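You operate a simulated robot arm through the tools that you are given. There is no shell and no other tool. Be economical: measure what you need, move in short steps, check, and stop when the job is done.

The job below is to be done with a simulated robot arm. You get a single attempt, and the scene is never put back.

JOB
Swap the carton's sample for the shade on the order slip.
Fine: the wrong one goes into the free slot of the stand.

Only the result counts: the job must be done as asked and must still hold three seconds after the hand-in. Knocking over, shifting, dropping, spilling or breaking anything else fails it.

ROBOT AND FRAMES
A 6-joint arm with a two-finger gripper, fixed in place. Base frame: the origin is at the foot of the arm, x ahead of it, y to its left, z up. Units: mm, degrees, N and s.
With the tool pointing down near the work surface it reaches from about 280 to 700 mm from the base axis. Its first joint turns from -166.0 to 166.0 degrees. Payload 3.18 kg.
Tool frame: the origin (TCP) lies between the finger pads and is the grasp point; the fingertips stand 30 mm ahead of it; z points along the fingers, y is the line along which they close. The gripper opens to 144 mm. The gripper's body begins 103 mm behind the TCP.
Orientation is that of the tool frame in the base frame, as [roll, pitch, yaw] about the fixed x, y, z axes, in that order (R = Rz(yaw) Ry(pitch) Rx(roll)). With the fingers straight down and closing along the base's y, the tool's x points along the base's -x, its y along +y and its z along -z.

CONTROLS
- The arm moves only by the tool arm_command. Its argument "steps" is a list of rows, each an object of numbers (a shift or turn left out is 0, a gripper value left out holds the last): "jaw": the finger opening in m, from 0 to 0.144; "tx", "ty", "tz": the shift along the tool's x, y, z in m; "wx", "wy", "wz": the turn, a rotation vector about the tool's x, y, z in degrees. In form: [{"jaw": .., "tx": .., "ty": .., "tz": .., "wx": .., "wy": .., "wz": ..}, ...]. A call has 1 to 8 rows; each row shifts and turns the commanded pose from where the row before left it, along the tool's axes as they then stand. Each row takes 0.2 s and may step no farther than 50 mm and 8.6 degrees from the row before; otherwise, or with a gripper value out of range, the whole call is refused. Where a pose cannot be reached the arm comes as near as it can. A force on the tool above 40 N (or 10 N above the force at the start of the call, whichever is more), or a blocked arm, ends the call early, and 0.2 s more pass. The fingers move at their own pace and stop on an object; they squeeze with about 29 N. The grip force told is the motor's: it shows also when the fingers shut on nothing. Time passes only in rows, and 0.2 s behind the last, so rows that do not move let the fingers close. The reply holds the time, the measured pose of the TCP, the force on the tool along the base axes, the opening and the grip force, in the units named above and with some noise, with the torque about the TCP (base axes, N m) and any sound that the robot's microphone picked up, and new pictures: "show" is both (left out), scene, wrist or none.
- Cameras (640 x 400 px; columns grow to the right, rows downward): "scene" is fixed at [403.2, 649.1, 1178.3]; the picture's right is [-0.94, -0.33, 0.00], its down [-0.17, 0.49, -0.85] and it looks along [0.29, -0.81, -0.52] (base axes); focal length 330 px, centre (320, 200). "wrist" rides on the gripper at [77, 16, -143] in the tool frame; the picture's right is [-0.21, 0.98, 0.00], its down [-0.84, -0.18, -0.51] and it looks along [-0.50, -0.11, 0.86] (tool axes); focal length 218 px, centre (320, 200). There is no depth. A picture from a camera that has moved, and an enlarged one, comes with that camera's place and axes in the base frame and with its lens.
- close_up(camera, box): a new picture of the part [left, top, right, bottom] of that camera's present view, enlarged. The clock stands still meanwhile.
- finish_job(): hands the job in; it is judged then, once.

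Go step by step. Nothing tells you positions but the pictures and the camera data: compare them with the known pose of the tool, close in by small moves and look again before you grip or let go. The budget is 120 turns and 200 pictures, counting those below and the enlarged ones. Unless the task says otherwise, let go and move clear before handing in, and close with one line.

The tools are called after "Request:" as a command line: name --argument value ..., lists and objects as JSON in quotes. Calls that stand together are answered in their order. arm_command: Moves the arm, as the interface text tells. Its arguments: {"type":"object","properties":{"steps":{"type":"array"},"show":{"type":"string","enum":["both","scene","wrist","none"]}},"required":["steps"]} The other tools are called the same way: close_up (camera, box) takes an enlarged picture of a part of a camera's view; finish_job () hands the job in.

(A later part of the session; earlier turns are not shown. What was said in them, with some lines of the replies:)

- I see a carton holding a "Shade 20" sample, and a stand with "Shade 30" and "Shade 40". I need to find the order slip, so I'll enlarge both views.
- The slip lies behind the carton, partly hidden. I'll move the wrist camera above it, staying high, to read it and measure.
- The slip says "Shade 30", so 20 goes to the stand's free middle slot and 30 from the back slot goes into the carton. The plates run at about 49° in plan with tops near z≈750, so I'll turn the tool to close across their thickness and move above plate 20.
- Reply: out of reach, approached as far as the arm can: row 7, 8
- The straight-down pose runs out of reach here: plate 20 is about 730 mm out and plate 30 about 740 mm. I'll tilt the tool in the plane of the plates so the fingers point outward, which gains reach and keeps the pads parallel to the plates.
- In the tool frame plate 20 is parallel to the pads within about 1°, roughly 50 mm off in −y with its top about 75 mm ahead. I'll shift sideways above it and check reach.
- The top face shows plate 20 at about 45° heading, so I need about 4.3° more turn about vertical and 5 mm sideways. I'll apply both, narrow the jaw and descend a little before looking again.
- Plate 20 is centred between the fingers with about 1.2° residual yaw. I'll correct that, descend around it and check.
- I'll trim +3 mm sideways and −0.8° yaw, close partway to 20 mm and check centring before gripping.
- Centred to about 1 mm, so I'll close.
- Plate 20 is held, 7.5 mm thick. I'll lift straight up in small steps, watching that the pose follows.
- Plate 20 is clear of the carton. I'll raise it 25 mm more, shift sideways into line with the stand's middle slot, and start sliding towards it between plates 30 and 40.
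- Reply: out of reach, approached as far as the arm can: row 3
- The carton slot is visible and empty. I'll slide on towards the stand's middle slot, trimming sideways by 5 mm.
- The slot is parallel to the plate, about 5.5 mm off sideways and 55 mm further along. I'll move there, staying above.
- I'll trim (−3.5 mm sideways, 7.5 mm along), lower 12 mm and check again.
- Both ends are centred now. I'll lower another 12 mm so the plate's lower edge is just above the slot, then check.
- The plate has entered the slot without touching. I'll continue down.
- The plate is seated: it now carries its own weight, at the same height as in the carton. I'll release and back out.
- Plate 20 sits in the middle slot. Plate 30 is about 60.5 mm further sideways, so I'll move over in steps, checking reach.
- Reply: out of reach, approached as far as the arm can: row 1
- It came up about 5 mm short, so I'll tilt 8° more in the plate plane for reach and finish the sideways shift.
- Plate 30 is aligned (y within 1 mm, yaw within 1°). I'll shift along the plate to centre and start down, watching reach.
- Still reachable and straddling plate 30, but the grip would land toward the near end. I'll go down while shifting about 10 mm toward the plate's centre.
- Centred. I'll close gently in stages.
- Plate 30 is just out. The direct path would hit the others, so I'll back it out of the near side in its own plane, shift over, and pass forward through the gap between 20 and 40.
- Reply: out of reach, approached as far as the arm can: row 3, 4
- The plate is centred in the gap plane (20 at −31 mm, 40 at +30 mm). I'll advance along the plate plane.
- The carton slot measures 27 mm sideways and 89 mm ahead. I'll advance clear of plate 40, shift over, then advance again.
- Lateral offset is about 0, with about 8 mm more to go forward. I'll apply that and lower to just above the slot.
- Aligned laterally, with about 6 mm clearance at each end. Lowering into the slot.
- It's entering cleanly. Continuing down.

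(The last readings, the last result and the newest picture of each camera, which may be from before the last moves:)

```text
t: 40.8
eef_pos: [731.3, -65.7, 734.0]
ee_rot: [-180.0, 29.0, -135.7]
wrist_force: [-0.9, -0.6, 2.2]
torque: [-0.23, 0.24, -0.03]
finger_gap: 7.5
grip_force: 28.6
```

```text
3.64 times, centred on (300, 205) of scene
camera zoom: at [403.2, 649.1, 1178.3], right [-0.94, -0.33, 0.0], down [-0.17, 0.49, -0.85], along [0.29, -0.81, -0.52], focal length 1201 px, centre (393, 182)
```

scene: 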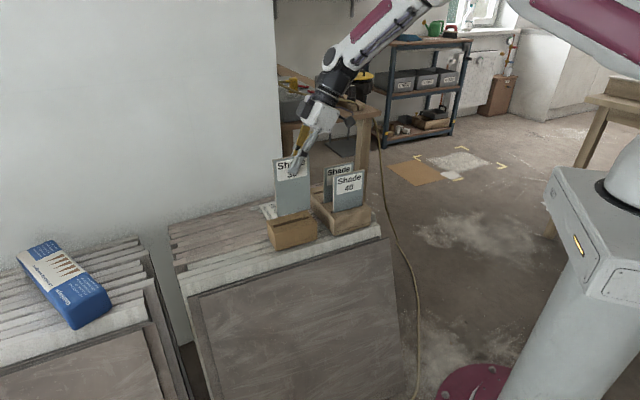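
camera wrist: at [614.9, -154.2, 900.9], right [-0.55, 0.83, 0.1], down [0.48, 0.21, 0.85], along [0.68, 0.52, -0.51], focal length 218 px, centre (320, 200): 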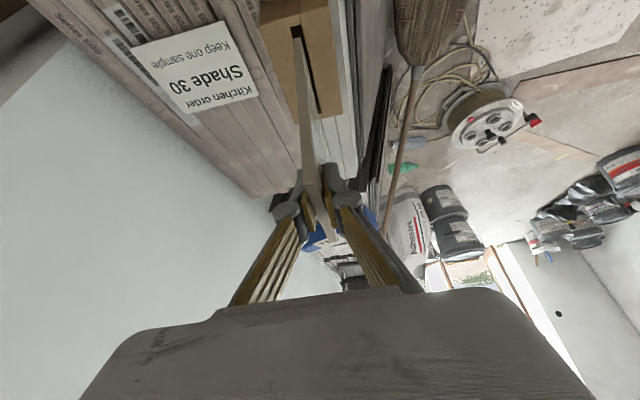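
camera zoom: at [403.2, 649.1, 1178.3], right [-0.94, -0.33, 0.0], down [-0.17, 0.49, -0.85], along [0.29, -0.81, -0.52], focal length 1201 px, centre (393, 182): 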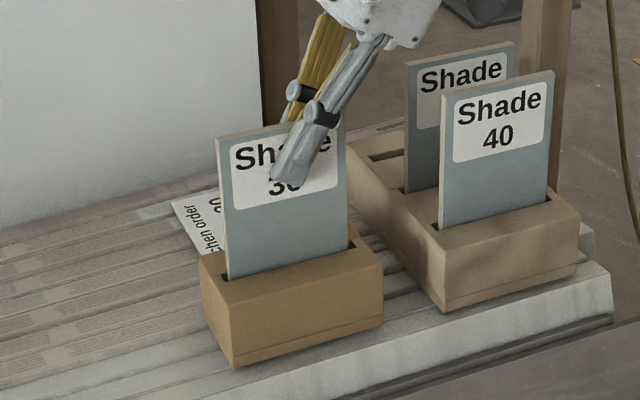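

Seated: contact force appeared at the bottom height. Releasing and backing out along the fingers.

Request:
arm_command --steps '[{"jaw": 0.016}, {"jaw": 0.03}, {}, {"tz": -0.02}, {"tz": -0.03}, {"tz": -0.03}, {"tz": -0.03}, {}]'

Request:
close_up --camera "scene" --box '[250, 130, 390, 260]'

Request:
close_up --camera "wrist" --box '[200, 0, 440, 200]'

```text
t: 42.6
eef_pos: [693.2, -103.9, 828.0]
ee_rot: [-179.9, 29.0, -135.6]
wrist_force: [0.7, -0.7, -0.2]
torque: [0.0, 0.0, -0.01]
finger_gap: 29.8
grip_force: 0.1
camera wrist: at [582.9, -186.4, 915.8], right [-0.55, 0.83, 0.1], down [0.48, 0.21, 0.85], along [0.68, 0.52, -0.51], focal length 218 px, centre (320, 200)
```

scene: 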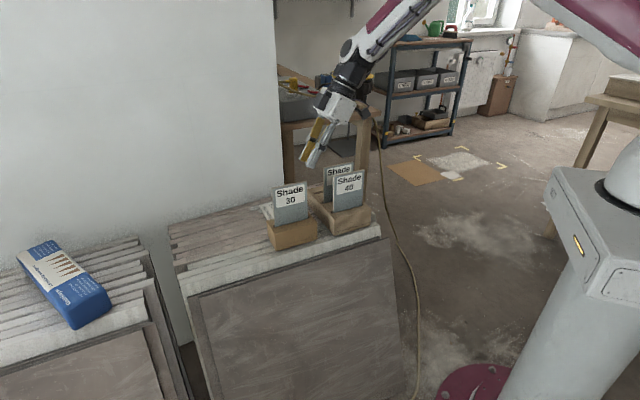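
wrist: 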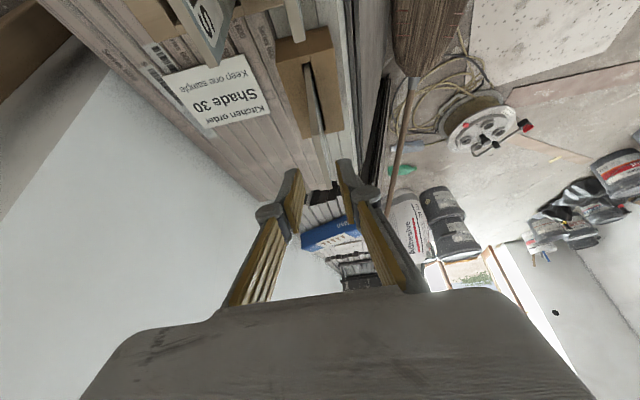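

```text
3.08 times, centred on (320, 195) of scene
camera zoom: at [403.2, 649.1, 1178.3], right [-0.94, -0.33, 0.0], down [-0.17, 0.49, -0.85], along [0.29, -0.81, -0.52], focal length 1016 px, centre (320, 215)
```

zoom: 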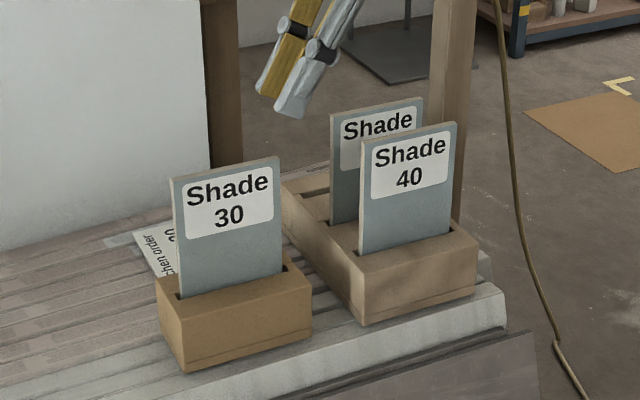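

```text
2.00 times, centred on (320, 100) of wrist
camera zoom: at [582.9, -186.4, 915.8], right [-0.55, 0.83, 0.1], down [0.48, 0.21, 0.85], along [0.68, 0.52, -0.51], focal length 436 px, centre (320, 400)
```

zoom: 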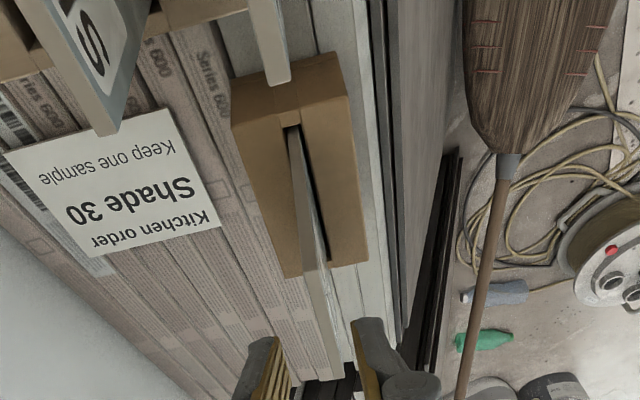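

Shade 30 stands in the carton, Shade 20 is in the stand's formerly free middle slot, and the gripper is open and clear. I'm handing in.

Request:
finish_job

```text
The job is handed in.
```

The swap is done: Shade 30, the shade on the order slip, is now in the carton. Shade 20 is in the stand's middle slot, which was free, and Shade 40 was not moved.
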